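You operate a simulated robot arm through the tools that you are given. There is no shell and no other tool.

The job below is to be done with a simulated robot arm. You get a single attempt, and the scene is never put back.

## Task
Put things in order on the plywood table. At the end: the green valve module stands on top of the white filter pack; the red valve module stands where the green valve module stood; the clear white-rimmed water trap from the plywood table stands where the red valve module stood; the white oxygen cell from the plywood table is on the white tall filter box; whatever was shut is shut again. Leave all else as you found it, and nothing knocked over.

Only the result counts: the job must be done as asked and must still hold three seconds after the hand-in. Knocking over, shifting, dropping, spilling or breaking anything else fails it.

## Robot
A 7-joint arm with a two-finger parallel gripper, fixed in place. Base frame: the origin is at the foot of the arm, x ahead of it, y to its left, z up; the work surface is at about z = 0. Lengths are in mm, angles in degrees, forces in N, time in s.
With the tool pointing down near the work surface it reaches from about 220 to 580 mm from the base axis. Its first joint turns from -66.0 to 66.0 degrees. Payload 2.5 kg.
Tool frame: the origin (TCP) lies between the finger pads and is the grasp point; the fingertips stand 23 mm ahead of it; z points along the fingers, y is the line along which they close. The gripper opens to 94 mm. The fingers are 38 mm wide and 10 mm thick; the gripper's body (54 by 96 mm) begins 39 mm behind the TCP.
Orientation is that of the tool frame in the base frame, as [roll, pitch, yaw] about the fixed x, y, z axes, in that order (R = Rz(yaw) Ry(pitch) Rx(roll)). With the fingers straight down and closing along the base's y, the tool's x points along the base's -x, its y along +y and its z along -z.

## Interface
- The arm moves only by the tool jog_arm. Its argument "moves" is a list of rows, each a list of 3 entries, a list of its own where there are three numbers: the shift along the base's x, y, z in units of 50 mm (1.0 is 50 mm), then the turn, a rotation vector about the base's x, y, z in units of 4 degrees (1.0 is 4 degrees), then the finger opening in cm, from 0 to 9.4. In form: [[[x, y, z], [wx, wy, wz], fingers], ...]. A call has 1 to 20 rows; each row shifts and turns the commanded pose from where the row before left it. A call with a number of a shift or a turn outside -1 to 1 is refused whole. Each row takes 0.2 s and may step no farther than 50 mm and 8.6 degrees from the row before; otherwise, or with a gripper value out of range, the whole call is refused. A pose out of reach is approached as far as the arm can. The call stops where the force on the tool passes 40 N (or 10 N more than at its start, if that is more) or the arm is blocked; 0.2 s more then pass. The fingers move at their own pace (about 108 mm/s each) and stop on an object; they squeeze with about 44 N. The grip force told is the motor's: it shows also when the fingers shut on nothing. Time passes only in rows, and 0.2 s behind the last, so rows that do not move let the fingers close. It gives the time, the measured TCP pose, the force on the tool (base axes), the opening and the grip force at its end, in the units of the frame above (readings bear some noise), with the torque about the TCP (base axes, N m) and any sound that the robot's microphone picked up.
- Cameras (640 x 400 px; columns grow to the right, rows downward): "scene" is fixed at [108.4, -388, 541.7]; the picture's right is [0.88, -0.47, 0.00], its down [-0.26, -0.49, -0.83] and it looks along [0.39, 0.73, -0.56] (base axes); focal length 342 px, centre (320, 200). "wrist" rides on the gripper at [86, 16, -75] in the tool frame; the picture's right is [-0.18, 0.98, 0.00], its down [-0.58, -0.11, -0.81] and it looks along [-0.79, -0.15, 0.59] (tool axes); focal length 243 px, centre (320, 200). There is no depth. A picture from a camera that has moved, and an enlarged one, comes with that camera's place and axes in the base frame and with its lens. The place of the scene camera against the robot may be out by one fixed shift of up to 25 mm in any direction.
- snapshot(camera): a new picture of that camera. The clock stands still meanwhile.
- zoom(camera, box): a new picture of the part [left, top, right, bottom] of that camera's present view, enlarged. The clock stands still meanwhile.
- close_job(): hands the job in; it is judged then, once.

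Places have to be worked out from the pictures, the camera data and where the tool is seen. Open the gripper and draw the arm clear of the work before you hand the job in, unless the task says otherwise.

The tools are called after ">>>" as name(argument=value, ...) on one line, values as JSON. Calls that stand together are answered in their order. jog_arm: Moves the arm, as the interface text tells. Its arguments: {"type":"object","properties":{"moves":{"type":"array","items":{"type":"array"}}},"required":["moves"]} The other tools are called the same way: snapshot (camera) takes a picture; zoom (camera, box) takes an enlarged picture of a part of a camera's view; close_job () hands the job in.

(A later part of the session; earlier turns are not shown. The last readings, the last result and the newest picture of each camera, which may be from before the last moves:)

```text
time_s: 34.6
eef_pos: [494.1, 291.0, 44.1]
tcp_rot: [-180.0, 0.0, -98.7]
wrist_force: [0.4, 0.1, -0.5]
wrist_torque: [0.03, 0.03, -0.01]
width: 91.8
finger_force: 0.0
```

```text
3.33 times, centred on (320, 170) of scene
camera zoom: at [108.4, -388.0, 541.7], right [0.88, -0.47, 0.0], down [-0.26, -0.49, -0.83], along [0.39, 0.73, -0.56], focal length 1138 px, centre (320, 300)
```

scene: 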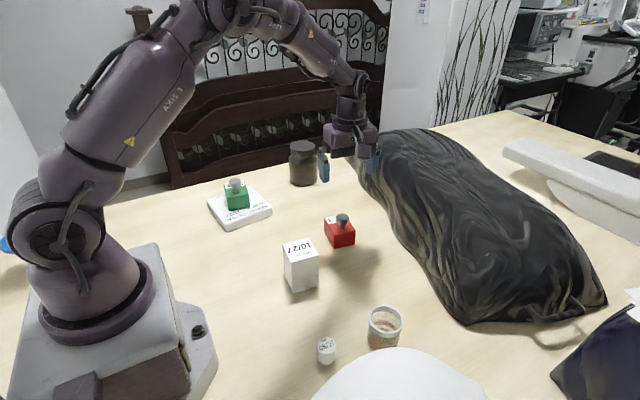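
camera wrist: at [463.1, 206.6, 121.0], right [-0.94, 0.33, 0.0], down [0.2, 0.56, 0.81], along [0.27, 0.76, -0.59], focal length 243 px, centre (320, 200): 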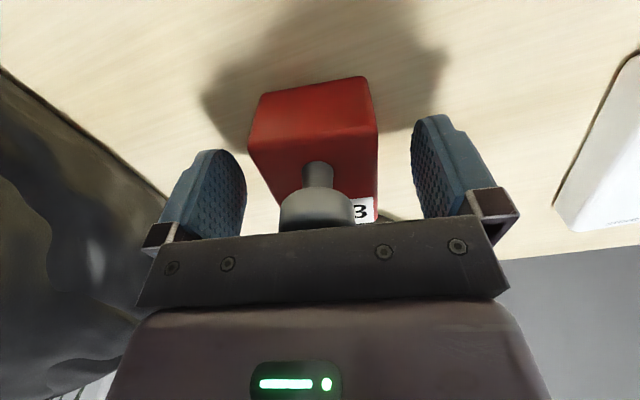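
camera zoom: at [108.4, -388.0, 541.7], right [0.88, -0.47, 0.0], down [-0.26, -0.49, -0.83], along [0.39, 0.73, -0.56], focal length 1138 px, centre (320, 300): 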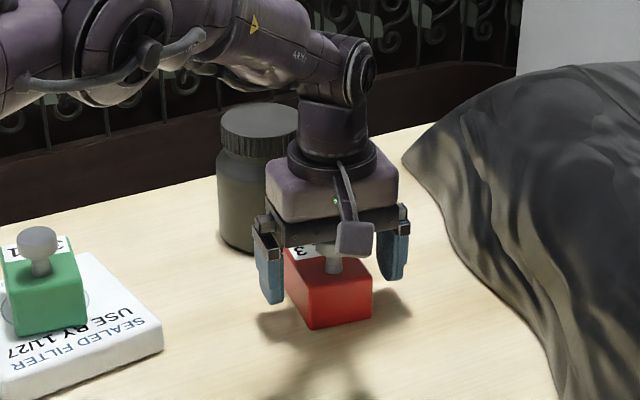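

Red stands in green's old place. I'll retreat straight up, then start turning the tool back (clockwise) while moving toward the trap side so the camera ends up on the +y side, away from the arched sheet.

>>> jog_arm(moves=[[[0, 0, 0.4], [0, 0, 0], 9.2], [[0, 0, 0.9], [0, 0, 0], 9.2], [[0, 0, 0.9], [0, 0, 0], 9.2], [[-0.08, -0.2, 0.07], [0, 0, -1], 9.2], [[-0.08, -0.2, 0.07], [0, 0, -1], 9.2], [[-0.08, -0.2, 0.07], [0, 0, -1], 9.2], [[-0.08, -0.2, 0.07], [0, 0, -1], 9.2], [[-0.08, -0.2, 0.07], [0, 0, -1], 9.2], [[-0.08, -0.2, 0.07], [0, 0, -1], 9.2], [[-0.08, -0.2, 0.07], [0, 0, -1], 9.2], [[-0.08, -0.2, 0.07], [0, 0, -1], 9.2], [[-0.08, -0.2, 0.07], [0, 0, -1], 9.2], [[-0.08, -0.2, 0.07], [0, 0, -1], 9.2], [[-0.08, -0.2, 0.07], [0, 0, -1], 9.2], [[-0.08, -0.2, 0.07], [0, 0, -1], 9.2], [[-0.08, -0.2, 0.07], [0, 0, -1], 9.2], [[-0.08, -0.2, 0.07], [0, 0, -1], 9.2], [[-0.08, -0.2, 0.07], [0, 0, -1], 9.2], [[-0.08, -0.2, 0.07], [0, 0, -1], 9.2], [[-0.08, -0.2, 0.07], [0, 0, -1], 9.2]])

>>> zoom(camera="scene", box=[300, 170, 370, 255])

>>> snapshot(camera="wrist")

```text
time_s: 38.8
eef_pos: [424.6, 120.3, 216.1]
tcp_rot: [-180.0, 0.1, -166.7]
wrist_force: [0.1, 0.0, 0.5]
wrist_torque: [0.02, 0.02, 0.0]
width: 92.1
finger_force: 0.1
```

```text
4.71 times, centred on (335, 212) of scene
camera zoom: at [108.4, -388.0, 541.7], right [0.88, -0.47, 0.0], down [-0.26, -0.49, -0.83], along [0.39, 0.73, -0.56], focal length 1607 px, centre (249, 141)
```

zoom: 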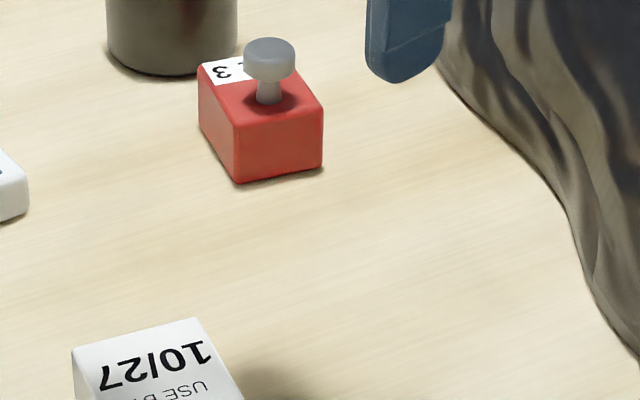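

```text
taken
camera wrist: at [336.2, 115.3, 291.4], right [-0.05, 1.0, 0.0], down [0.59, 0.03, 0.81], along [0.81, 0.04, -0.59], focal length 243 px, centre (320, 200)
```

wrist: 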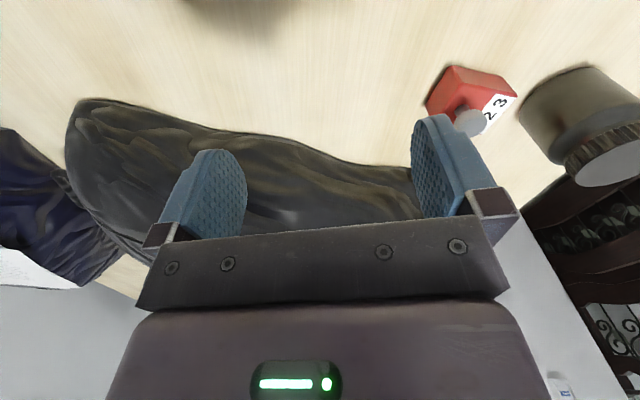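

Red matches green's former position to within a pixel. I'll continue the turn toward the trap.

>>> jog_arm(moves=[[[-0.05, -0.15, 0.02], [0, 0, -1], 9.2], [[-0.05, -0.15, 0.02], [0, 0, -1], 9.2], [[-0.05, -0.15, 0.02], [0, 0, -1], 9.2], [[-0.05, -0.15, 0.02], [0, 0, -1], 9.2], [[-0.05, -0.15, 0.02], [0, 0, -1], 9.2], [[-0.05, -0.15, 0.02], [0, 0, -1], 9.2], [[-0.05, -0.15, 0.02], [0, 0, -1], 9.2], [[-0.05, -0.15, 0.02], [0, 0, -1], 9.2], [[-0.05, -0.15, 0.02], [0, 0, -1], 9.2], [[-0.05, -0.15, 0.02], [0, 0, -1], 9.2], [[-0.05, -0.15, 0.02], [0, 0, -1], 9.2], [[-0.05, -0.15, 0.02], [0, 0, -1], 9.2], [[-0.05, -0.15, 0.02], [0, 0, -1], 9.2], [[-0.05, -0.15, 0.02], [0, 0, -1], 9.2], [[-0.05, -0.15, 0.02], [0, 0, -1], 9.2], [[-0.05, -0.15, 0.02], [0, 0, -1], 9.2], [[-0.05, -0.15, 0.02], [0, 0, -1], 9.2], [[-0.05, -0.15, 0.02], [0, 0, -1], 9.2], [[-0.05, -0.15, 0.02], [0, 0, -1], 9.2], [[-0.05, -0.15, 0.02], [0, 0, -1], 9.2]])

>>> jog_arm(moves=[[[0, -0.3, 0], [0, 0, -1], 9.2], [[0, -0.3, 0], [0, 0, -1], 9.2], [[0, -0.3, 0], [0, 0, -1], 9.2], [[0, -0.3, 0], [0, 0, -1], 9.2], [[0, 0, 0], [0, 0, 0], 9.2]])

>>> snapshot(camera="wrist")

>>> zoom(camera="wrist", box=[160, 0, 480, 200])

```text
time_s: 43.0
eef_pos: [375.8, -30.2, 236.4]
tcp_rot: [-180.0, 0.0, 113.2]
wrist_force: [-0.1, 0.1, -0.2]
wrist_torque: [-0.06, -0.01, 0.04]
width: 91.8
finger_force: 0.1
```

```text
time_s: 44.2
eef_pos: [377.0, -91.3, 236.1]
tcp_rot: [179.9, 0.1, 97.2]
wrist_force: [-0.4, 0.0, 1.1]
wrist_torque: [0.0, -0.01, -0.02]
width: 91.8
finger_force: 0.0
```

```text
taken
camera wrist: at [381.0, -4.1, 311.0], right [1.0, -0.06, 0.0], down [-0.03, -0.59, 0.81], along [-0.05, -0.8, -0.59], focal length 243 px, centre (320, 200)
```

wrist: 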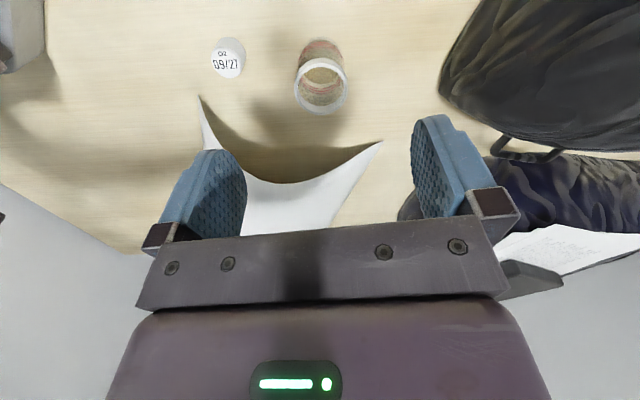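

```text
2.00 times, centred on (320, 100) of wrist
camera zoom: at [381.0, -4.1, 311.0], right [1.0, -0.06, 0.0], down [-0.03, -0.59, 0.81], along [-0.05, -0.8, -0.59], focal length 485 px, centre (320, 400)
```

zoom: 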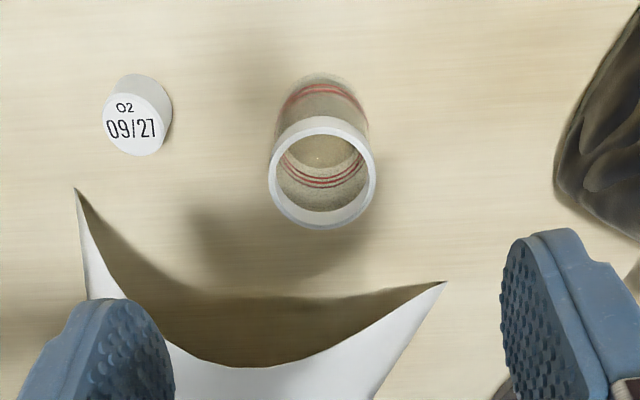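

The trap is centred at about (375,-143) with rim height ≈60 and rim ≈57 mm wide; the cell is at about (273,-126), and the arch stays behind y≈-200. I'll move above the trap and take another look before descending.

>>> jog_arm(moves=[[[-0.02, -0.52, -0.5], [0, 0, 0], 9.2], [[-0.02, -0.52, -0.5], [0, 0, 0], 9.2], [[0, 0, -0.5], [0, 0, 0], 9.2], [[0, 0, 0], [0, 0, 0], 9.2]])

>>> snapshot(camera="wrist")

>>> zoom(camera="wrist", box=[240, 0, 400, 140])

>>> zoom(camera="scene", box=[280, 220, 480, 400])

```text
time_s: 45.2
eef_pos: [373.7, -142.1, 160.5]
tcp_rot: [-179.8, -0.1, 97.2]
wrist_force: [-0.5, -0.1, 0.2]
wrist_torque: [0.0, 0.02, 0.02]
width: 92.2
finger_force: 0.1
```

```text
taken
camera wrist: at [377.7, -55.0, 235.4], right [1.0, -0.06, 0.0], down [-0.03, -0.59, 0.81], along [-0.05, -0.8, -0.59], focal length 243 px, centre (320, 200)
```

wrist: 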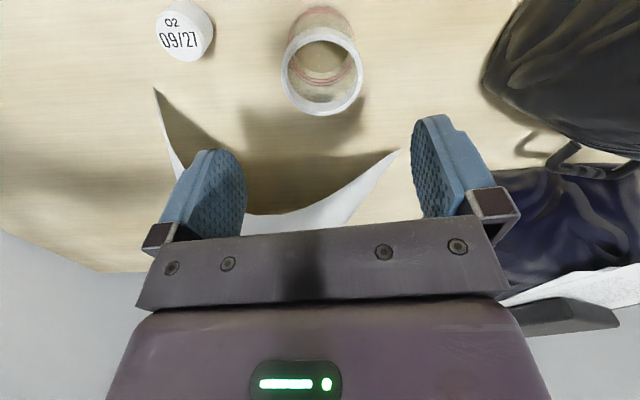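

```text
2.86 times, centred on (320, 70) of wrist
camera zoom: at [377.7, -55.0, 235.4], right [1.0, -0.06, 0.0], down [-0.03, -0.59, 0.81], along [-0.05, -0.8, -0.59], focal length 693 px, centre (320, 571)
```

zoom: 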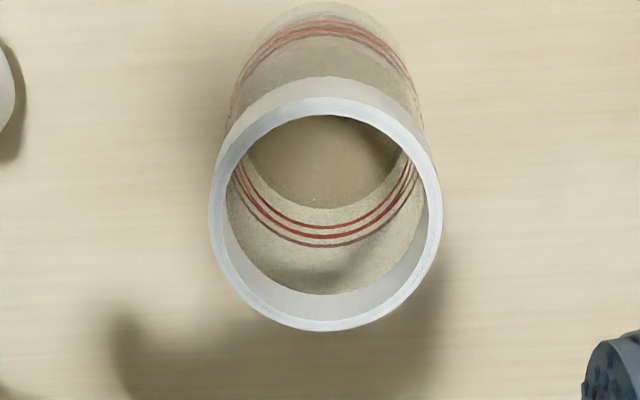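

```text
2.22 times, centred on (380, 310) of scene
camera zoom: at [108.4, -388.0, 541.7], right [0.88, -0.47, 0.0], down [-0.26, -0.49, -0.83], along [0.39, 0.73, -0.56], focal length 759 px, centre (187, -44)
```

zoom: 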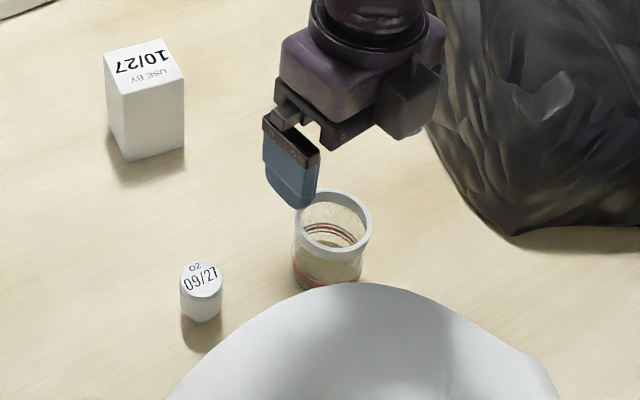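

The trap is centred under the TCP (offset about 1 mm). I'll descend to z≈45, where the palm stays at ~84, above the 60 mm rim.

>>> jog_arm(moves=[[[0.02, 0, -0.6], [0, 0, 0], 9.2], [[0, 0, -0.6], [0, 0, 0], 9.2], [[0, 0, -0.5], [0, 0, 0], 9.2], [[0, 0, -0.4], [0, 0, 0], 9.2], [[0, 0, -0.2], [0, 0, 0], 9.2], [[0, 0, 0], [0, 0, 0], 9.2]])

>>> snapshot(camera="wrist")

>>> zoom(camera="scene", box=[280, 220, 480, 400])

```text
time_s: 46.6
eef_pos: [374.5, -139.1, 44.3]
tcp_rot: [180.0, -0.1, 97.3]
wrist_force: [0.5, 0.4, -0.4]
wrist_torque: [0.03, -0.01, 0.03]
width: 92.0
finger_force: 0.1
```

```text
taken
camera wrist: at [377.9, -52.9, 120.1], right [1.0, -0.06, 0.0], down [-0.03, -0.59, 0.81], along [-0.05, -0.81, -0.59], focal length 243 px, centre (320, 200)
```

wrist: 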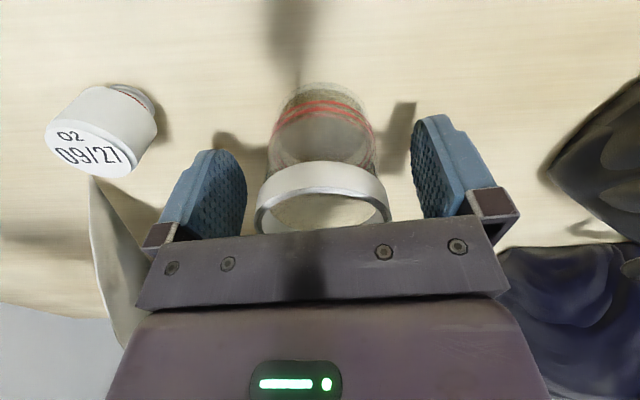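

```text
2.22 times, centred on (380, 310) of scene
camera zoom: at [108.4, -388.0, 541.7], right [0.88, -0.47, 0.0], down [-0.26, -0.49, -0.83], along [0.39, 0.73, -0.56], focal length 759 px, centre (187, -44)
```

zoom: 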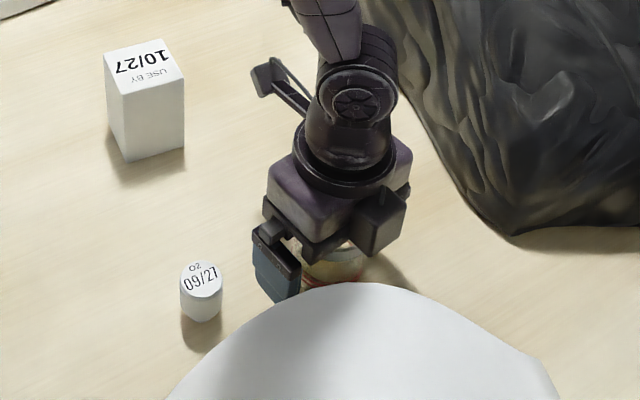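

The fingers straddle the trap without contact. A quick zoom will check the rim height against the palm before closing.

>>> zoom(camera="wrist", box=[230, 70, 430, 240])

```text
2.35 times, centred on (330, 155) of wrist
camera zoom: at [377.9, -52.9, 120.1], right [1.0, -0.06, 0.0], down [-0.03, -0.59, 0.81], along [-0.05, -0.81, -0.59], focal length 571 px, centre (296, 306)
```

zoom: 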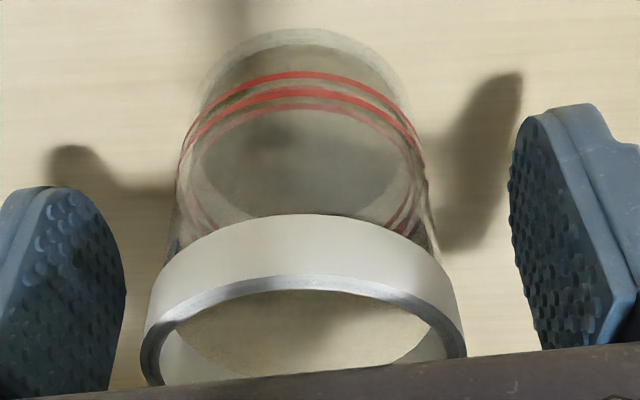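

The rim band spans z≈60–71, a bit taller than I assumed, so I'll raise the TCP to ≈61 to put the rim at the pads' centre, then close gently.

>>> jog_arm(moves=[[[0.02, -0.02, 0.33], [0, 0, 0], 9.2], [[0, 0, 0], [0, 0, 0], 7.5], [[0, 0, 0], [0, 0, 0], 6.5], [[0, 0, 0], [0, 0, 0], 5.0], [[0, 0, 0], [0, 0, 0], 5.0], [[0, 0, 0], [0, 0, 0], 5.0]])

>>> snapshot(camera="wrist")

```text
time_s: 48.0
eef_pos: [375.4, -141.4, 62.1]
tcp_rot: [-180.0, -0.1, 97.3]
wrist_force: [0.9, -0.4, 0.6]
wrist_torque: [-0.02, 0.01, 0.02]
width: 52.6
finger_force: 44.3
```

```text
taken
camera wrist: at [379.0, -54.5, 136.8], right [1.0, -0.06, 0.0], down [-0.03, -0.59, 0.81], along [-0.05, -0.81, -0.59], focal length 243 px, centre (320, 200)
```

wrist: 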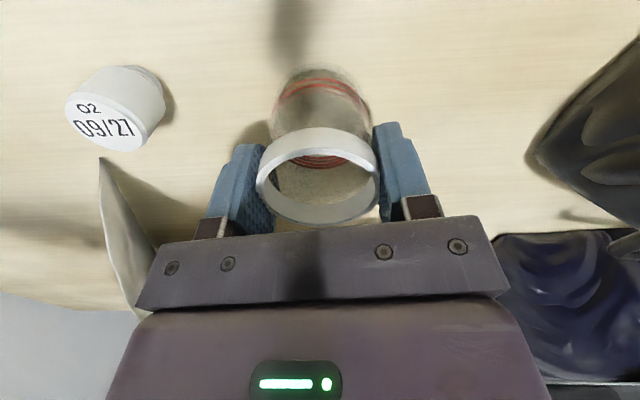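

Closed on the rim at 52.6 mm with 44 N. I'll lift slowly a little and verify that the trap comes along upright.

>>> jog_arm(moves=[[[0, 0, 0.1], [0, 0, 0], 5.0], [[0, 0, 0.2], [0, 0, 0], 5.0], [[0, 0, 0.3], [0, 0, 0], 5.0], [[0, 0, 0], [0, 0, 0], 5.0]])

>>> snapshot(camera="wrist")

>>> zoom(camera="scene", box=[280, 220, 480, 400])

```text
time_s: 49.0
eef_pos: [376.7, -143.5, 91.7]
tcp_rot: [-180.0, 0.1, 97.3]
wrist_force: [-0.4, -0.3, -0.9]
wrist_torque: [-0.03, 0.01, 0.02]
width: 52.9
finger_force: 44.0
```

```text
taken
camera wrist: at [380.4, -54.8, 166.7], right [1.0, -0.06, 0.0], down [-0.03, -0.59, 0.81], along [-0.05, -0.81, -0.59], focal length 243 px, centre (320, 200)
```

wrist: 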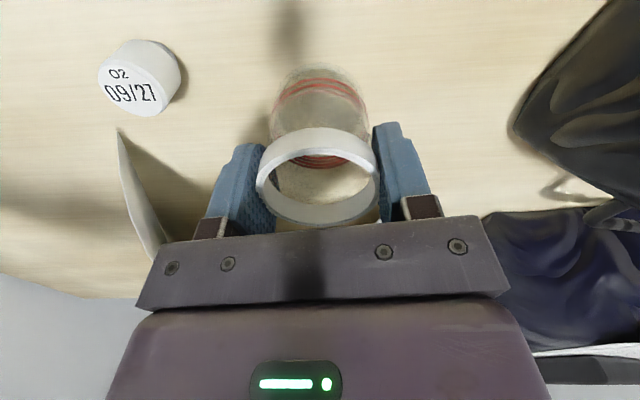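

```text
2.22 times, centred on (380, 310) of scene
camera zoom: at [108.4, -388.0, 541.7], right [0.88, -0.47, 0.0], down [-0.26, -0.49, -0.83], along [0.39, 0.73, -0.56], focal length 759 px, centre (187, -44)
```

zoom: 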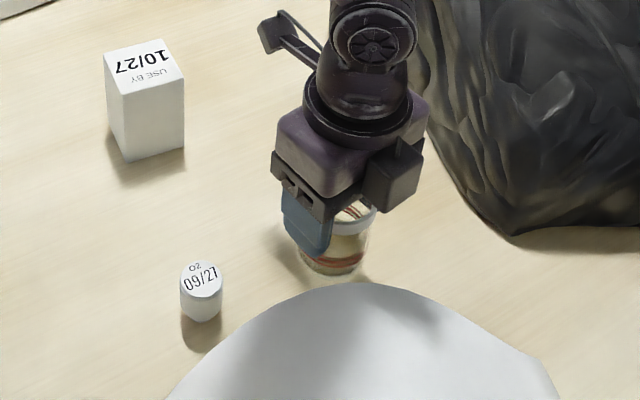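

The trap is lifted cleanly and upright, centred on the TCP. I'll carry it smoothly to red's original place (454.5,140.5) at z≈142.

>>> jog_arm(moves=[[[0, 0, 0.4], [0, 0, 0], 5.0], [[0, 0, 0.6], [0, 0, 0], 5.0], [[0.083, 0.3, 0], [0, 0, 0], 5.0], [[0.138, 0.5, 0], [0, 0, 0], 5.0], [[0.18, 0.65, 0], [0, 0, 0], 5.0], [[0.18, 0.65, 0], [0, 0, 0], 5.0], [[0.18, 0.65, 0], [0, 0, 0], 5.0], [[0.18, 0.65, 0], [0, 0, 0], 5.0], [[0.18, 0.65, 0], [0, 0, 0], 5.0], [[0.18, 0.65, 0], [0, 0, 0], 5.0], [[0.138, 0.5, 0], [0, 0, 0], 5.0], [[0.083, 0.3, 0], [0, 0, 0], 5.0], [[0.043, 0.156, 0], [0, 0, 0], 5.0], [[0, 0, 0], [0, 0, 0], 5.0], [[0, 0, 0], [0, 0, 0], 5.0]])

>>> snapshot(camera="wrist")

>>> snapshot(camera="scene")

```text
time_s: 52.2
eef_pos: [453.8, 141.0, 141.8]
tcp_rot: [-180.0, 0.1, 97.3]
wrist_force: [-0.5, -0.7, -0.2]
wrist_torque: [0.08, 0.0, -0.01]
width: 52.9
finger_force: 44.2
```

```text
taken
camera wrist: at [457.9, 228.1, 216.4], right [1.0, -0.06, 0.0], down [-0.03, -0.59, 0.81], along [-0.05, -0.81, -0.59], focal length 243 px, centre (320, 200)
```

wrist: 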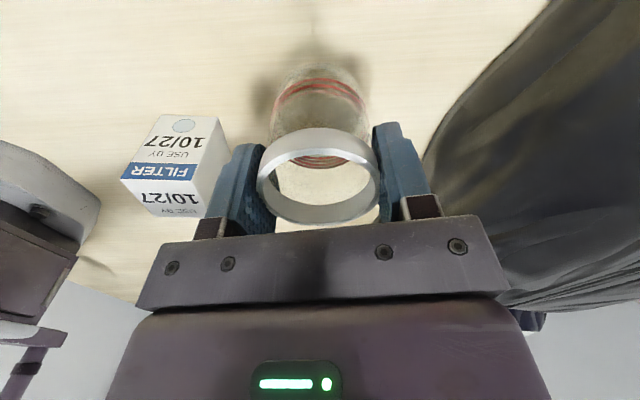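

```text
taken
```

scene: 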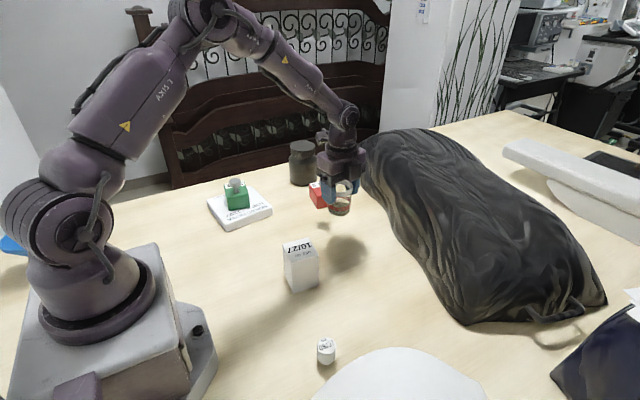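

The trap hangs upright over red's former spot. I'll descend gently to just above the table.

>>> jog_arm(moves=[[[0.01, -0.01, -0.4], [0, 0, 0], 5.0], [[0, 0, -0.4], [0, 0, 0], 5.0], [[0, 0, -0.4], [0, 0, 0], 5.0], [[0, 0, -0.2], [0, 0, 0], 5.0], [[0, 0, -0.06], [0, 0, 0], 5.0], [[0, 0, 0], [0, 0, 0], 5.0]])

>>> zoom(camera="scene", box=[280, 160, 400, 260])

```text
time_s: 53.6
eef_pos: [454.8, 140.5, 67.7]
tcp_rot: [-180.0, 0.0, 97.3]
wrist_force: [0.7, 0.2, -0.5]
wrist_torque: [0.0, -0.02, 0.03]
width: 52.8
finger_force: 44.0
```

```text
4.00 times, centred on (340, 210) of scene
camera zoom: at [108.4, -388.0, 541.7], right [0.88, -0.47, 0.0], down [-0.26, -0.49, -0.83], along [0.39, 0.73, -0.56], focal length 1366 px, centre (240, 160)
```

zoom: 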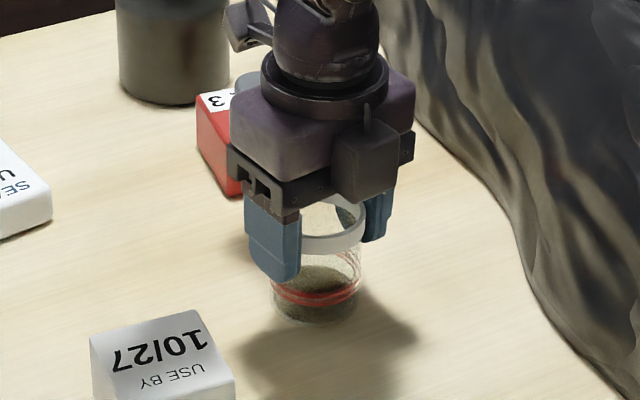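

Now about 5 mm above the expected contact, so I'll lower in 1.5–2 mm steps and watch the force.

>>> jog_arm(moves=[[[0, 0, -0.04], [0, 0, 0], 5.0], [[0, 0, -0.03], [0, 0, 0], 5.0], [[0, 0, 0], [0, 0, 0], 5.0]])

```text
time_s: 54.4
eef_pos: [453.7, 141.5, 64.1]
tcp_rot: [179.9, 0.1, 97.2]
wrist_force: [0.7, 0.2, -0.6]
wrist_torque: [0.01, -0.01, -0.02]
width: 52.9
finger_force: 44.4
```

Force is unchanged at -0.6 N, so still no contact. I'll lower a little further.

>>> jog_arm(moves=[[[0, 0, -0.03], [0, 0, 0], 5.0], [[0, 0, 0], [0, 0, 0], 5.0]])

```text
time_s: 55.0
eef_pos: [454.3, 141.0, 62.7]
tcp_rot: [-180.0, 0.1, 97.3]
wrist_force: [-0.1, 0.0, 0.3]
wrist_torque: [0.01, -0.02, 0.01]
width: 52.7
finger_force: 43.9
```

Force is near zero; contact is uncertain given the noise, so I'll lower one more millimetre.

>>> jog_arm(moves=[[[0, 0, -0.02], [0, 0, 0], 5.0], [[0, 0, 0], [0, 0, 0], 5.0]])

```text
time_s: 55.6
eef_pos: [453.4, 139.9, 62.6]
tcp_rot: [180.0, 0.0, 97.3]
wrist_force: [0.3, 0.2, -0.4]
wrist_torque: [0.0, 0.01, 0.01]
width: 52.8
finger_force: 44.4
```

>>> jog_arm(moves=[[[0, 0, -0.02], [0, 0, 0], 5.0], [[0, 0, 0], [0, 0, 0], 5.0]])

>>> zoom(camera="scene", box=[280, 160, 400, 260])

```text
time_s: 56.2
eef_pos: [455.5, 139.2, 61.4]
tcp_rot: [179.9, 0.0, 97.3]
wrist_force: [0.2, -0.4, -0.1]
wrist_torque: [0.04, 0.02, 0.01]
width: 53.0
finger_force: 43.7
```

```text
4.00 times, centred on (340, 210) of scene
camera zoom: at [108.4, -388.0, 541.7], right [0.88, -0.47, 0.0], down [-0.26, -0.49, -0.83], along [0.39, 0.73, -0.56], focal length 1366 px, centre (240, 160)
```

zoom: 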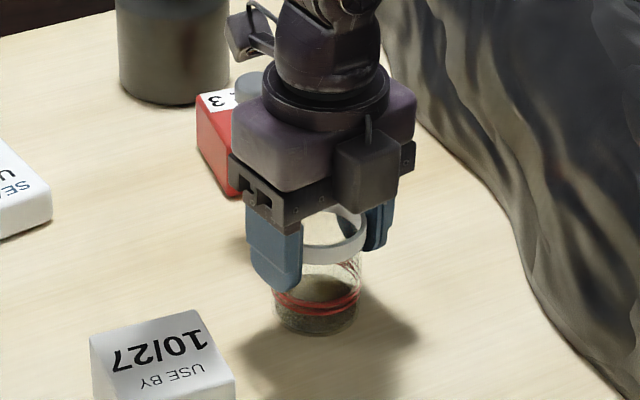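

I missed a note before that last step; the force is still flat at -0.1 N, TCP z≈61. I'll take another small step to find firm contact.

>>> jog_arm(moves=[[[0, 0, -0.02], [0, 0, 0], 5.0], [[0, 0, 0], [0, 0, 0], 5.0]])

```text
time_s: 56.8
eef_pos: [455.4, 138.5, 62.0]
tcp_rot: [-180.0, 0.0, 97.3]
wrist_force: [-5.1, -0.5, 15.2]
wrist_torque: [-0.06, 0.31, 0.0]
width: 52.9
finger_force: 43.9
```

Firm contact at 15 N. I'll ease up 1 mm, then open the fingers progressively.

>>> jog_arm(moves=[[[0, 0, 0.018], [0, 0, 0], 5.0], [[0, 0, 0], [0, 0, 0], 5.0]])

```text
time_s: 57.4
eef_pos: [455.0, 140.4, 61.7]
tcp_rot: [180.0, 0.0, 97.4]
wrist_force: [2.3, 0.0, 5.3]
wrist_torque: [-0.01, -0.04, 0.01]
width: 52.8
finger_force: 43.2
```

Light contact remains (5 N) with the trap standing on the table. Opening the fingers.

>>> jog_arm(moves=[[[0, 0, 0], [0, 0, 0], 5.8], [[0, 0, 0], [0, 0, 0], 7.0], [[0, 0, 0], [0, 0, 0], 9.0], [[0, 0, 0], [0, 0, 0], 9.0]])

>>> snapshot(camera="wrist")

>>> zoom(camera="scene", box=[280, 160, 400, 260])

```text
time_s: 58.4
eef_pos: [454.2, 139.7, 61.2]
tcp_rot: [-180.0, 0.1, 97.3]
wrist_force: [0.6, 0.9, 0.2]
wrist_torque: [-0.05, -0.02, 0.0]
width: 89.8
finger_force: 0.1
```

```text
taken
camera wrist: at [458.5, 226.7, 136.8], right [1.0, -0.06, 0.0], down [-0.03, -0.59, 0.81], along [-0.05, -0.81, -0.59], focal length 243 px, centre (320, 200)
```

wrist: 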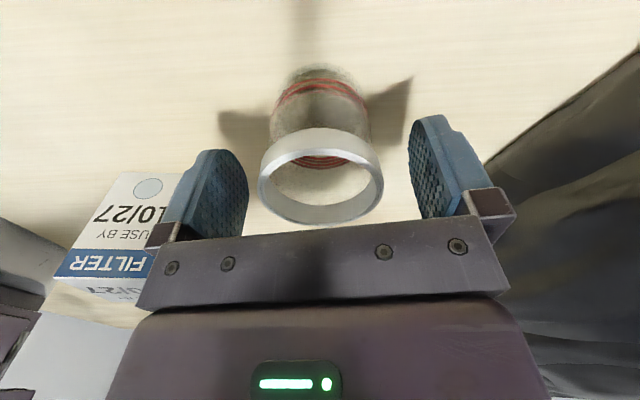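

```text
4.00 times, centred on (340, 210) of scene
camera zoom: at [108.4, -388.0, 541.7], right [0.88, -0.47, 0.0], down [-0.26, -0.49, -0.83], along [0.39, 0.73, -0.56], focal length 1366 px, centre (240, 160)
```

zoom: 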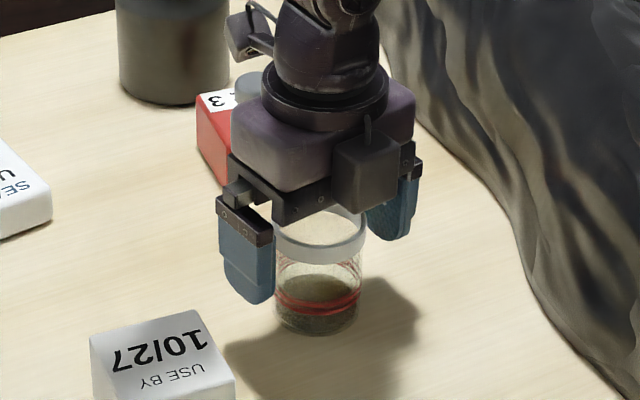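

The trap stands freely. I'll retreat upward and move to a spot where the wrist camera can measure the filter box's top face.

>>> jog_arm(moves=[[[0, 0, 0.3], [0, 0, 0], 9.0], [[0, 0, 0.7], [0, 0, 0], 9.0], [[0, 0, 0.9], [0, 0, 0], 9.0], [[0, 0, 0.5], [0, 0, 0], 9.0], [[-0.72, -0.15, 0.15], [0, 0, 0], 9.0], [[-0.72, -0.15, 0.15], [0, 0, 0], 9.0], [[-0.72, -0.15, 0.15], [0, 0, 0], 9.0], [[-0.72, -0.15, 0.15], [0, 0, 0], 9.0], [[0, 0, 0], [0, 0, 0], 9.0]])

>>> snapshot(camera="wrist")

>>> zoom(camera="wrist", box=[220, 10, 420, 160])

>>> snapshot(camera="scene")

```text
time_s: 60.4
eef_pos: [308.3, 107.9, 211.7]
tcp_rot: [179.9, -0.1, 97.2]
wrist_force: [-0.2, 0.1, 0.4]
wrist_torque: [0.01, -0.01, 0.01]
width: 90.0
finger_force: 0.0
```

```text
taken
camera wrist: at [311.9, 194.9, 286.9], right [1.0, -0.06, 0.0], down [-0.03, -0.59, 0.81], along [-0.05, -0.81, -0.59], focal length 243 px, centre (320, 200)
```

wrist: 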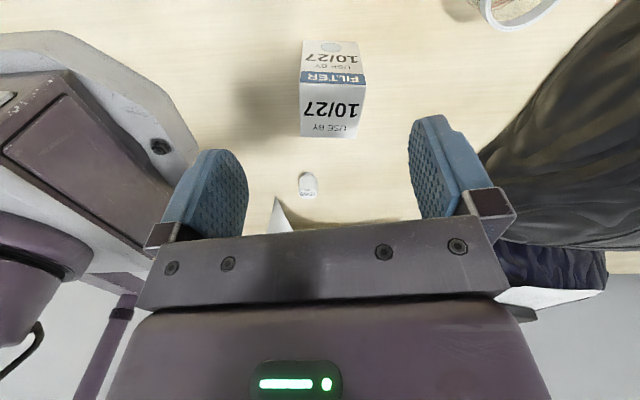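

```text
2.67 times, centred on (320, 85) of wrist
camera zoom: at [311.9, 194.9, 286.9], right [1.0, -0.06, 0.0], down [-0.03, -0.59, 0.81], along [-0.05, -0.81, -0.59], focal length 647 px, centre (320, 507)
```

zoom: 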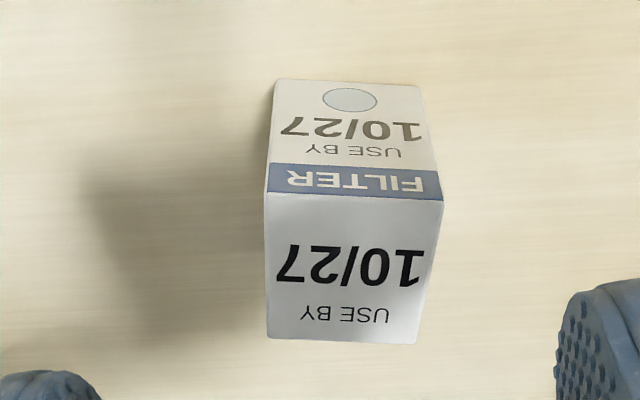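

```text
taken
```

scene: 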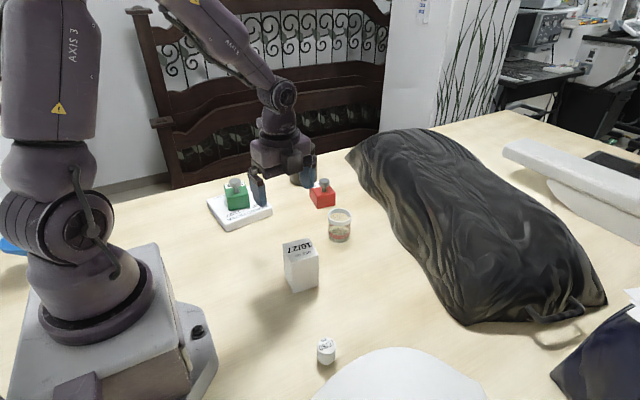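

The box top is centred at about (313.7,57.8), 57×57 mm, z≈85.5, and the trap stands neatly at red's place. Now I'll move toward the oxygen cell for a closer measurement.

>>> jog_arm(moves=[[[-0.14, -0.75, -0.05], [0, 0, 0], 9.0], [[-0.14, -0.75, -0.05], [0, 0, 0], 8.0], [[-0.14, -0.75, -0.05], [0, 0, 0], 7.0], [[-0.14, -0.75, -0.05], [0, 0, 0], 7.0], [[-0.14, -0.75, -0.2], [0, 0, 0], 7.0], [[0, -0.3, -0.5], [0, 0, 0], 7.0], [[0, -0.3, -0.4], [0, 0, 0], 7.0], [[0, 0, 0], [0, 0, 0], 7.0]])

>>> snapshot(camera="wrist")

>>> zoom(camera="wrist", box=[220, 0, 420, 150])

>>> zoom(camera="scene", box=[260, 240, 460, 400])

```text
time_s: 62.2
eef_pos: [276.0, -108.1, 148.1]
tcp_rot: [-180.0, 0.1, 97.3]
wrist_force: [0.4, -0.1, 0.3]
wrist_torque: [0.0, -0.03, 0.0]
width: 70.1
finger_force: 0.0
```

```text
taken
camera wrist: at [279.0, -20.5, 223.1], right [1.0, -0.06, 0.0], down [-0.03, -0.59, 0.81], along [-0.05, -0.81, -0.59], focal length 243 px, centre (320, 200)
```

wrist: 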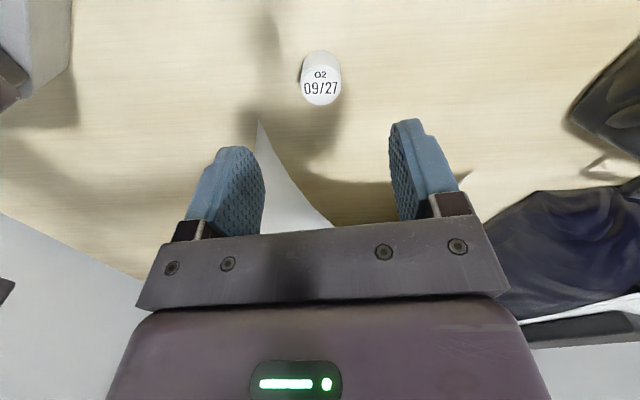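

```text
2.67 times, centred on (320, 75) of wrist
camera zoom: at [279.0, -20.5, 223.1], right [1.0, -0.06, 0.0], down [-0.03, -0.59, 0.81], along [-0.05, -0.81, -0.59], focal length 647 px, centre (320, 533)
```

zoom: 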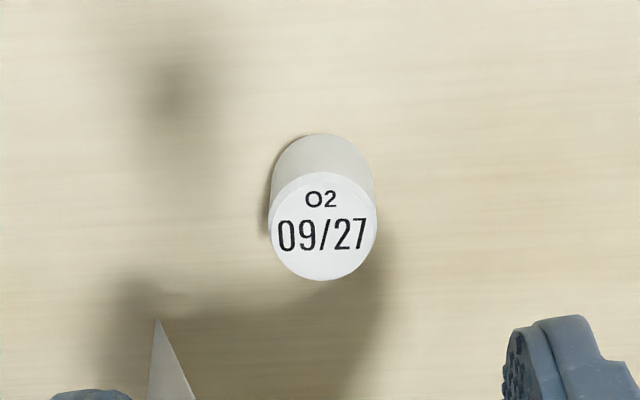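

```text
2.50 times, centred on (360, 320) of scene
camera zoom: at [108.4, -388.0, 541.7], right [0.88, -0.47, 0.0], down [-0.26, -0.49, -0.83], along [0.39, 0.73, -0.56], focal length 854 px, centre (220, -100)
```

zoom: 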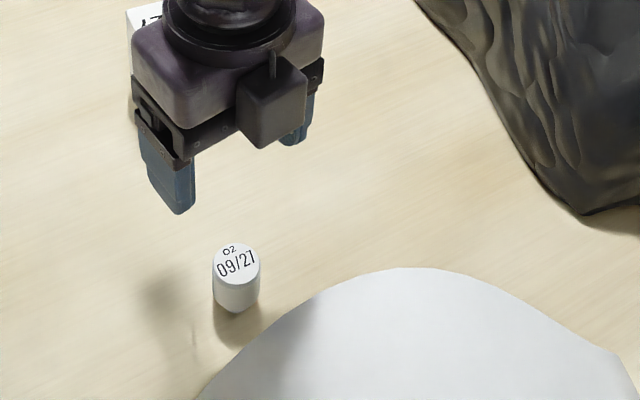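

The cell is centred at about (274,-128.5), diameter ≈35, height ≈26, and clear of the sheet's corner. I'll descend around it with a 70 mm opening to z≈28.

>>> jog_arm(moves=[[[-0.03, -0.41, -0.4], [0, 0, 0], 7.0], [[0, 0, -0.6], [0, 0, 0], 7.0], [[0, 0, -0.6], [0, 0, 0], 7.0], [[0, 0, -0.4], [0, 0, 0], 7.0], [[0, 0, -0.3], [0, 0, 0], 7.0], [[0, 0, -0.1], [0, 0, 0], 7.0], [[0, 0, 0], [0, 0, 0], 7.0]])

>>> snapshot(camera="wrist")

>>> zoom(camera="scene", box=[260, 240, 460, 400])

```text
time_s: 63.8
eef_pos: [274.4, -127.9, 26.7]
tcp_rot: [180.0, 0.0, 97.2]
wrist_force: [0.0, -0.4, -0.4]
wrist_torque: [-0.01, -0.02, 0.02]
width: 70.0
finger_force: 0.0
```

```text
taken
camera wrist: at [278.3, -40.5, 101.7], right [1.0, -0.06, 0.0], down [-0.03, -0.59, 0.81], along [-0.05, -0.81, -0.59], focal length 243 px, centre (320, 200)
```

wrist: 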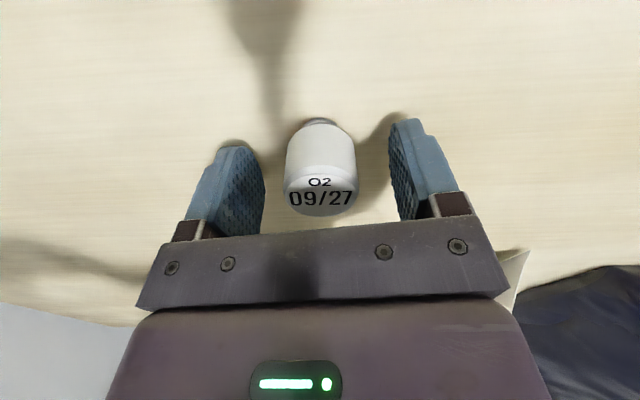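

```text
2.50 times, centred on (360, 320) of scene
camera zoom: at [108.4, -388.0, 541.7], right [0.88, -0.47, 0.0], down [-0.26, -0.49, -0.83], along [0.39, 0.73, -0.56], focal length 854 px, centre (220, -100)
```

zoom: 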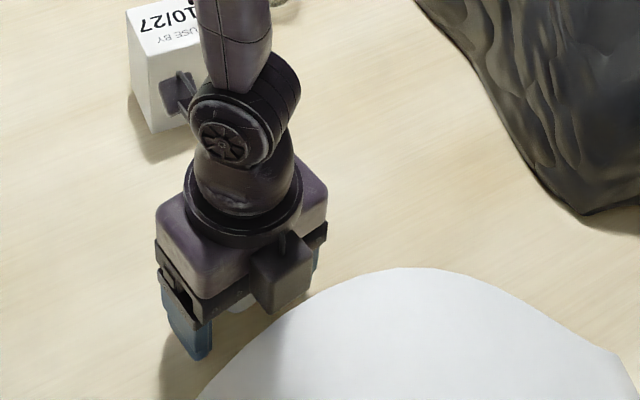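

The cell seems to have a narrower foot at its base; I'll zoom in to see its shape before gripping.

>>> zoom(camera="wrist", box=[260, 100, 380, 230])

```text
3.08 times, centred on (320, 165) of wrist
camera zoom: at [278.3, -40.5, 101.7], right [1.0, -0.06, 0.0], down [-0.03, -0.59, 0.81], along [-0.05, -0.81, -0.59], focal length 746 px, centre (320, 308)
```

zoom: 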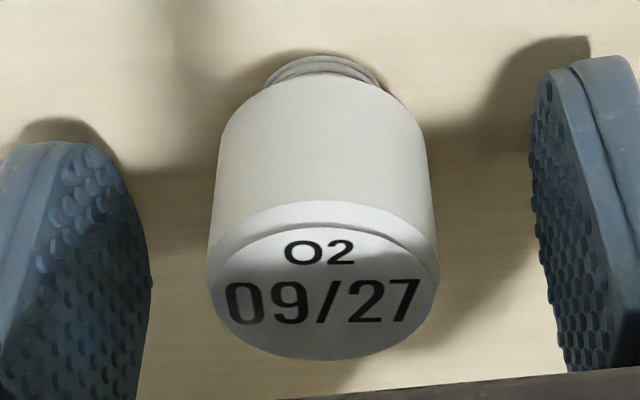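

The cell is a ~31 mm body on a narrow threaded foot. Re-solving gives centre ≈(274.3,-119), top z≈44, so I'll shift the TCP +9 mm in y and +3 mm in z and look again.

>>> jog_arm(moves=[[[0, 0.09, 0.04], [0, 0, 0], 7.0], [[0, 0.09, 0.04], [0, 0, 0], 7.0], [[0, 0, 0], [0, 0, 0], 7.0]])

>>> zoom(camera="wrist", box=[240, 80, 400, 240])

```text
time_s: 64.6
eef_pos: [274.3, -118.6, 31.2]
tcp_rot: [-180.0, 0.0, 97.3]
wrist_force: [0.0, 0.0, -0.2]
wrist_torque: [0.0, -0.01, 0.02]
width: 70.0
finger_force: 0.0
```

```text
2.50 times, centred on (320, 160) of wrist
camera zoom: at [278.0, -32.0, 106.4], right [1.0, -0.06, 0.0], down [-0.03, -0.59, 0.81], along [-0.05, -0.81, -0.59], focal length 606 px, centre (320, 300)
```

zoom: 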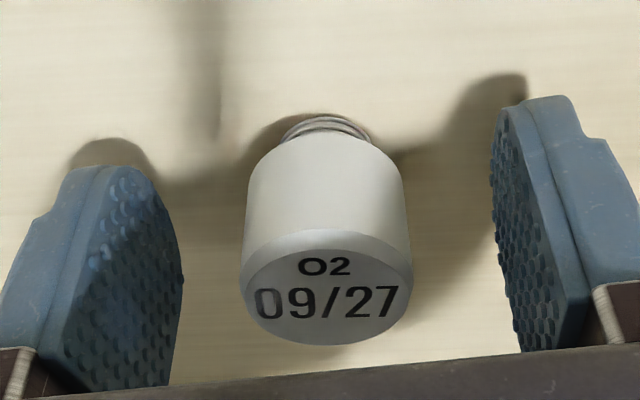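

The cell's axis is at about (274.5,-121), between the pads, with its top at ≈42. I'll nudge -2 mm in y and close gently in stages.

>>> jog_arm(moves=[[[0, -0.04, 0], [0, 0, 0], 7.0], [[0, 0, 0], [0, 0, 0], 5.0], [[0, 0, 0], [0, 0, 0], 4.0], [[0, 0, 0], [0, 0, 0], 3.5], [[0, 0, 0], [0, 0, 0], 2.5], [[0, 0, 0], [0, 0, 0], 2.5], [[0, 0, 0], [0, 0, 0], 2.5]])

>>> zoom(camera="wrist", box=[240, 80, 400, 240])

```text
time_s: 66.2
eef_pos: [273.2, -120.8, 31.3]
tcp_rot: [-180.0, 0.0, 97.3]
wrist_force: [-0.2, 0.0, 0.8]
wrist_torque: [-0.04, -0.01, 0.02]
width: 30.0
finger_force: 43.9
```

```text
2.50 times, centred on (320, 160) of wrist
camera zoom: at [278.0, -34.3, 106.4], right [1.0, -0.06, 0.0], down [-0.03, -0.59, 0.81], along [-0.05, -0.81, -0.59], focal length 606 px, centre (320, 300)
```

zoom: 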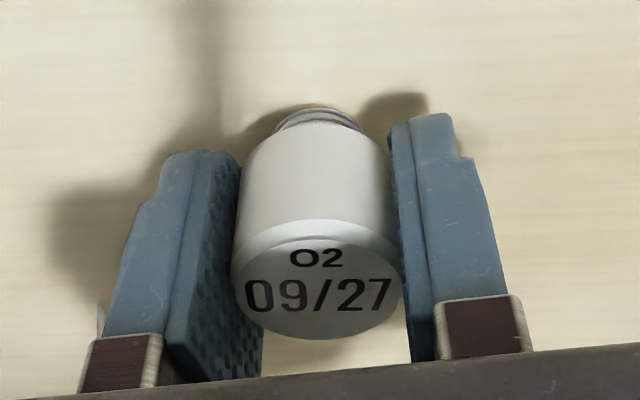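

Gripped at 30.0 mm. I'll lift gently, then carry the cell over to the box at z≈171.

>>> jog_arm(moves=[[[0, 0, 0.1], [0, 0, 0], 2.5], [[0, 0, 0.4], [0, 0, 0], 2.5], [[0, 0, 0.8], [0, 0, 0], 2.5], [[0, 0, 0.8], [0, 0, 0], 2.5], [[0, 0, 0.7], [0, 0, 0], 2.5], [[0, 0, 0], [0, 0, 0], 2.5]])

>>> zoom(camera="wrist", box=[240, 80, 400, 240])

>>> zoom(camera="scene", box=[240, 200, 460, 400])

```text
time_s: 67.6
eef_pos: [275.2, -119.9, 171.4]
tcp_rot: [-179.9, -0.1, 97.3]
wrist_force: [0.1, 0.0, -0.7]
wrist_torque: [0.0, -0.01, 0.01]
width: 30.2
finger_force: 44.5
```

```text
2.50 times, centred on (320, 160) of wrist
camera zoom: at [279.3, -32.2, 246.5], right [1.0, -0.06, 0.0], down [-0.03, -0.59, 0.81], along [-0.05, -0.8, -0.59], focal length 606 px, centre (320, 300)
```

zoom: 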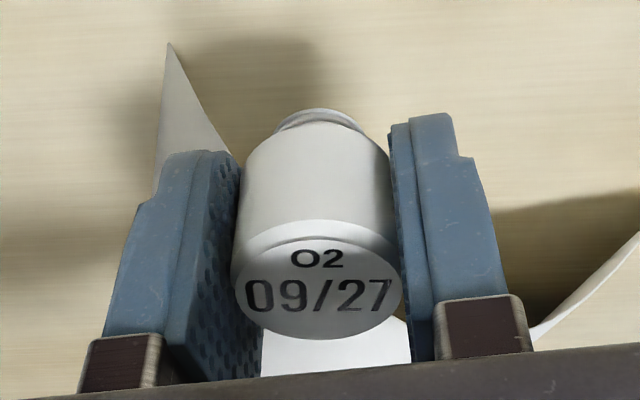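

```text
2.00 times, centred on (350, 300) of scene
camera zoom: at [108.4, -388.0, 541.7], right [0.88, -0.47, 0.0], down [-0.26, -0.49, -0.83], along [0.39, 0.73, -0.56], focal length 683 px, centre (260, 0)
```

zoom: 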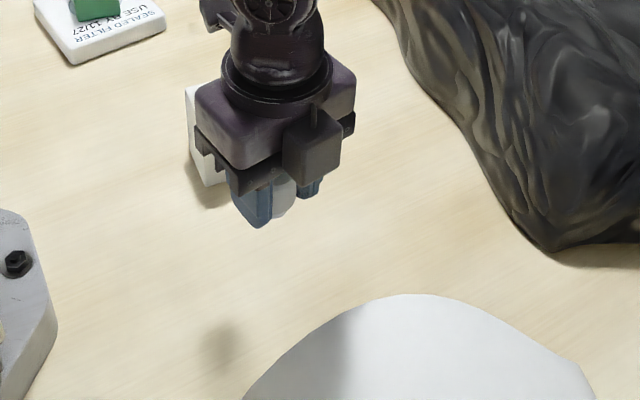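

The cell is held upright and centred on the TCP. Moving it over the box top (313.7,57.8) now.

>>> jog_arm(moves=[[[0.08, 0.363, 0], [0, 0, 0], 2.5], [[0.157, 0.7, 0], [0, 0, 0], 2.5], [[0.157, 0.7, 0], [0, 0, 0], 2.5], [[0.157, 0.7, 0], [0, 0, 0], 2.5], [[0.157, 0.7, 0], [0, 0, 0], 2.5], [[0.076, 0.403, 0], [0, 0, 0], 2.5], [[0, 0, 0], [0, 0, 0], 2.5], [[0, 0, 0], [0, 0, 0], 2.5]])

>>> snapshot(camera="wrist")

>>> zoom(camera="scene", box=[240, 150, 380, 310])

```text
time_s: 69.4
eef_pos: [311.1, 56.6, 171.0]
tcp_rot: [-180.0, 0.0, 97.4]
wrist_force: [-0.2, -0.6, -0.5]
wrist_torque: [-0.02, -0.01, -0.01]
width: 30.1
finger_force: 44.1
```

```text
taken
camera wrist: at [316.2, 143.9, 246.3], right [1.0, -0.06, 0.0], down [-0.03, -0.59, 0.81], along [-0.05, -0.81, -0.59], focal length 243 px, centre (320, 200)
```

wrist: 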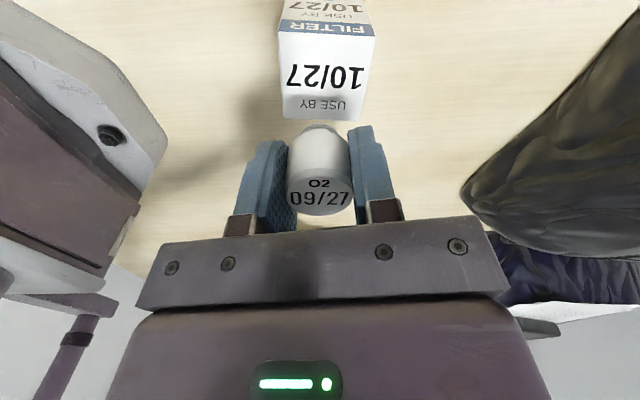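

```text
2.50 times, centred on (310, 230) of scene
camera zoom: at [108.4, -388.0, 541.7], right [0.88, -0.47, 0.0], down [-0.26, -0.49, -0.83], along [0.39, 0.73, -0.56], focal length 854 px, centre (345, 125)
```

zoom: 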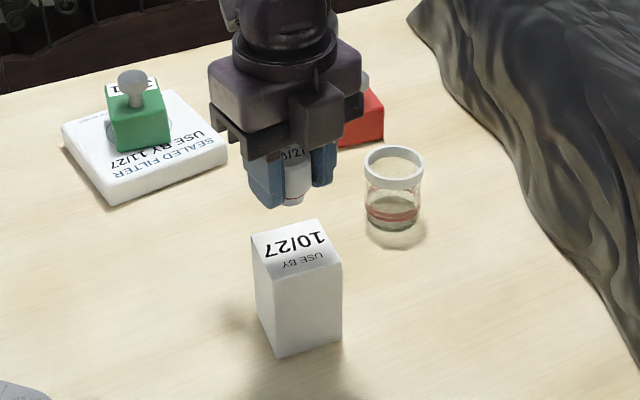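

The box top is confirmed at about (314.5,58). I'll trim +2 mm x and +1 mm y and descend to a few mm above its top.

>>> jog_arm(moves=[[[0.04, 0.02, -0.3], [0, 0, 0], 2.5], [[0, 0, -0.4], [0, 0, 0], 2.5], [[0, 0, -0.2], [0, 0, 0], 2.5], [[0, 0, 0], [0, 0, 0], 2.5]])

>>> snapshot(camera="wrist")

>>> zoom(camera="scene", box=[260, 190, 350, 300])

```text
time_s: 70.4
eef_pos: [314.8, 57.2, 126.0]
tcp_rot: [179.9, 0.0, 97.2]
wrist_force: [-1.3, -0.1, 0.2]
wrist_torque: [0.01, 0.01, -0.03]
width: 29.9
finger_force: 44.1
```

```text
taken
camera wrist: at [318.6, 143.9, 200.9], right [1.0, -0.06, 0.0], down [-0.03, -0.59, 0.81], along [-0.05, -0.8, -0.59], focal length 243 px, centre (320, 200)
```

wrist: 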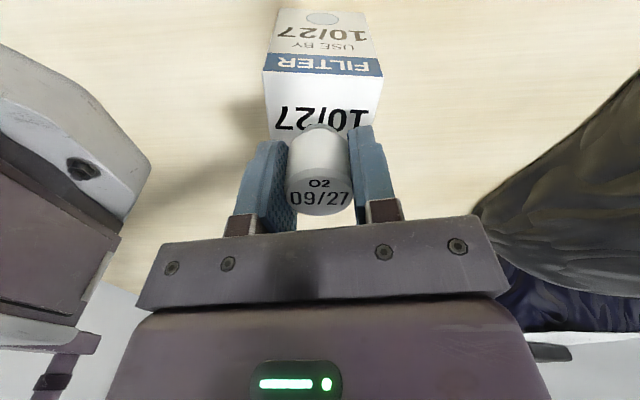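

```text
3.64 times, centred on (305, 245) of scene
camera zoom: at [108.4, -388.0, 541.7], right [0.88, -0.47, 0.0], down [-0.26, -0.49, -0.83], along [0.39, 0.73, -0.56], focal length 1242 px, centre (374, 36)
```

zoom: 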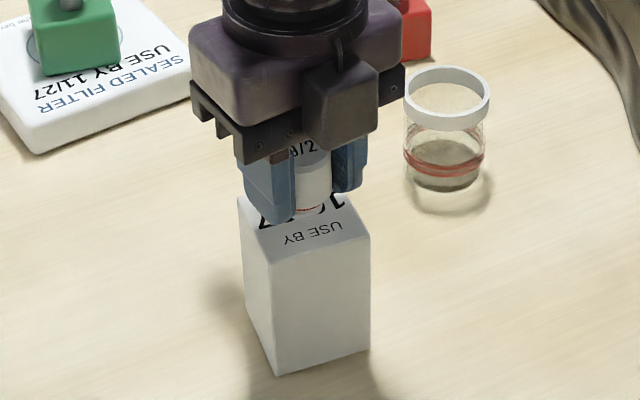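

The cell is well over the box centre, with about 8 mm to go. I'll lower in small steps and watch the force.

>>> jog_arm(moves=[[[0, 0, -0.06], [0, 0, 0], 2.5], [[0, 0, -0.04], [0, 0, 0], 2.5], [[0, 0, 0], [0, 0, 0], 2.5]])

```text
time_s: 71.2
eef_pos: [315.1, 57.4, 120.5]
tcp_rot: [-180.0, 0.0, 97.4]
wrist_force: [1.2, 0.5, -0.5]
wrist_torque: [-0.02, 0.0, 0.01]
width: 30.1
finger_force: 44.0
```

No contact yet at z≈120.5, so another 1.5 mm down.

>>> jog_arm(moves=[[[0, 0, -0.03], [0, 0, 0], 2.5], [[0, 0, 0], [0, 0, 0], 2.5]])

```text
time_s: 71.8
eef_pos: [315.4, 57.1, 120.9]
tcp_rot: [-180.0, 0.1, 97.3]
wrist_force: [0.1, 0.1, 0.1]
wrist_torque: [-0.03, -0.01, 0.02]
width: 30.0
finger_force: 43.8
```

Force is still about zero within noise. One more millimetre down.

>>> jog_arm(moves=[[[0, 0, -0.02], [0, 0, 0], 2.5], [[0, 0, 0], [0, 0, 0], 2.5]])

```text
time_s: 72.4
eef_pos: [314.9, 57.9, 119.0]
tcp_rot: [-180.0, -0.1, 97.3]
wrist_force: [-2.9, -1.9, 10.1]
wrist_torque: [-0.04, 0.1, -0.01]
width: 30.1
finger_force: 44.4
```

Contact at 10 N with the cell's foot on the box top. I'll ease up 0.5 mm, then release slowly.

>>> jog_arm(moves=[[[0, 0, 0.012], [0, 0, 0], 2.5], [[0, 0, 0], [0, 0, 0], 2.5]])

```text
time_s: 73.0
eef_pos: [314.3, 58.0, 119.4]
tcp_rot: [-180.0, 0.0, 97.2]
wrist_force: [-1.0, -1.3, 5.7]
wrist_torque: [-0.01, 0.04, 0.02]
width: 29.8
finger_force: 44.1
```

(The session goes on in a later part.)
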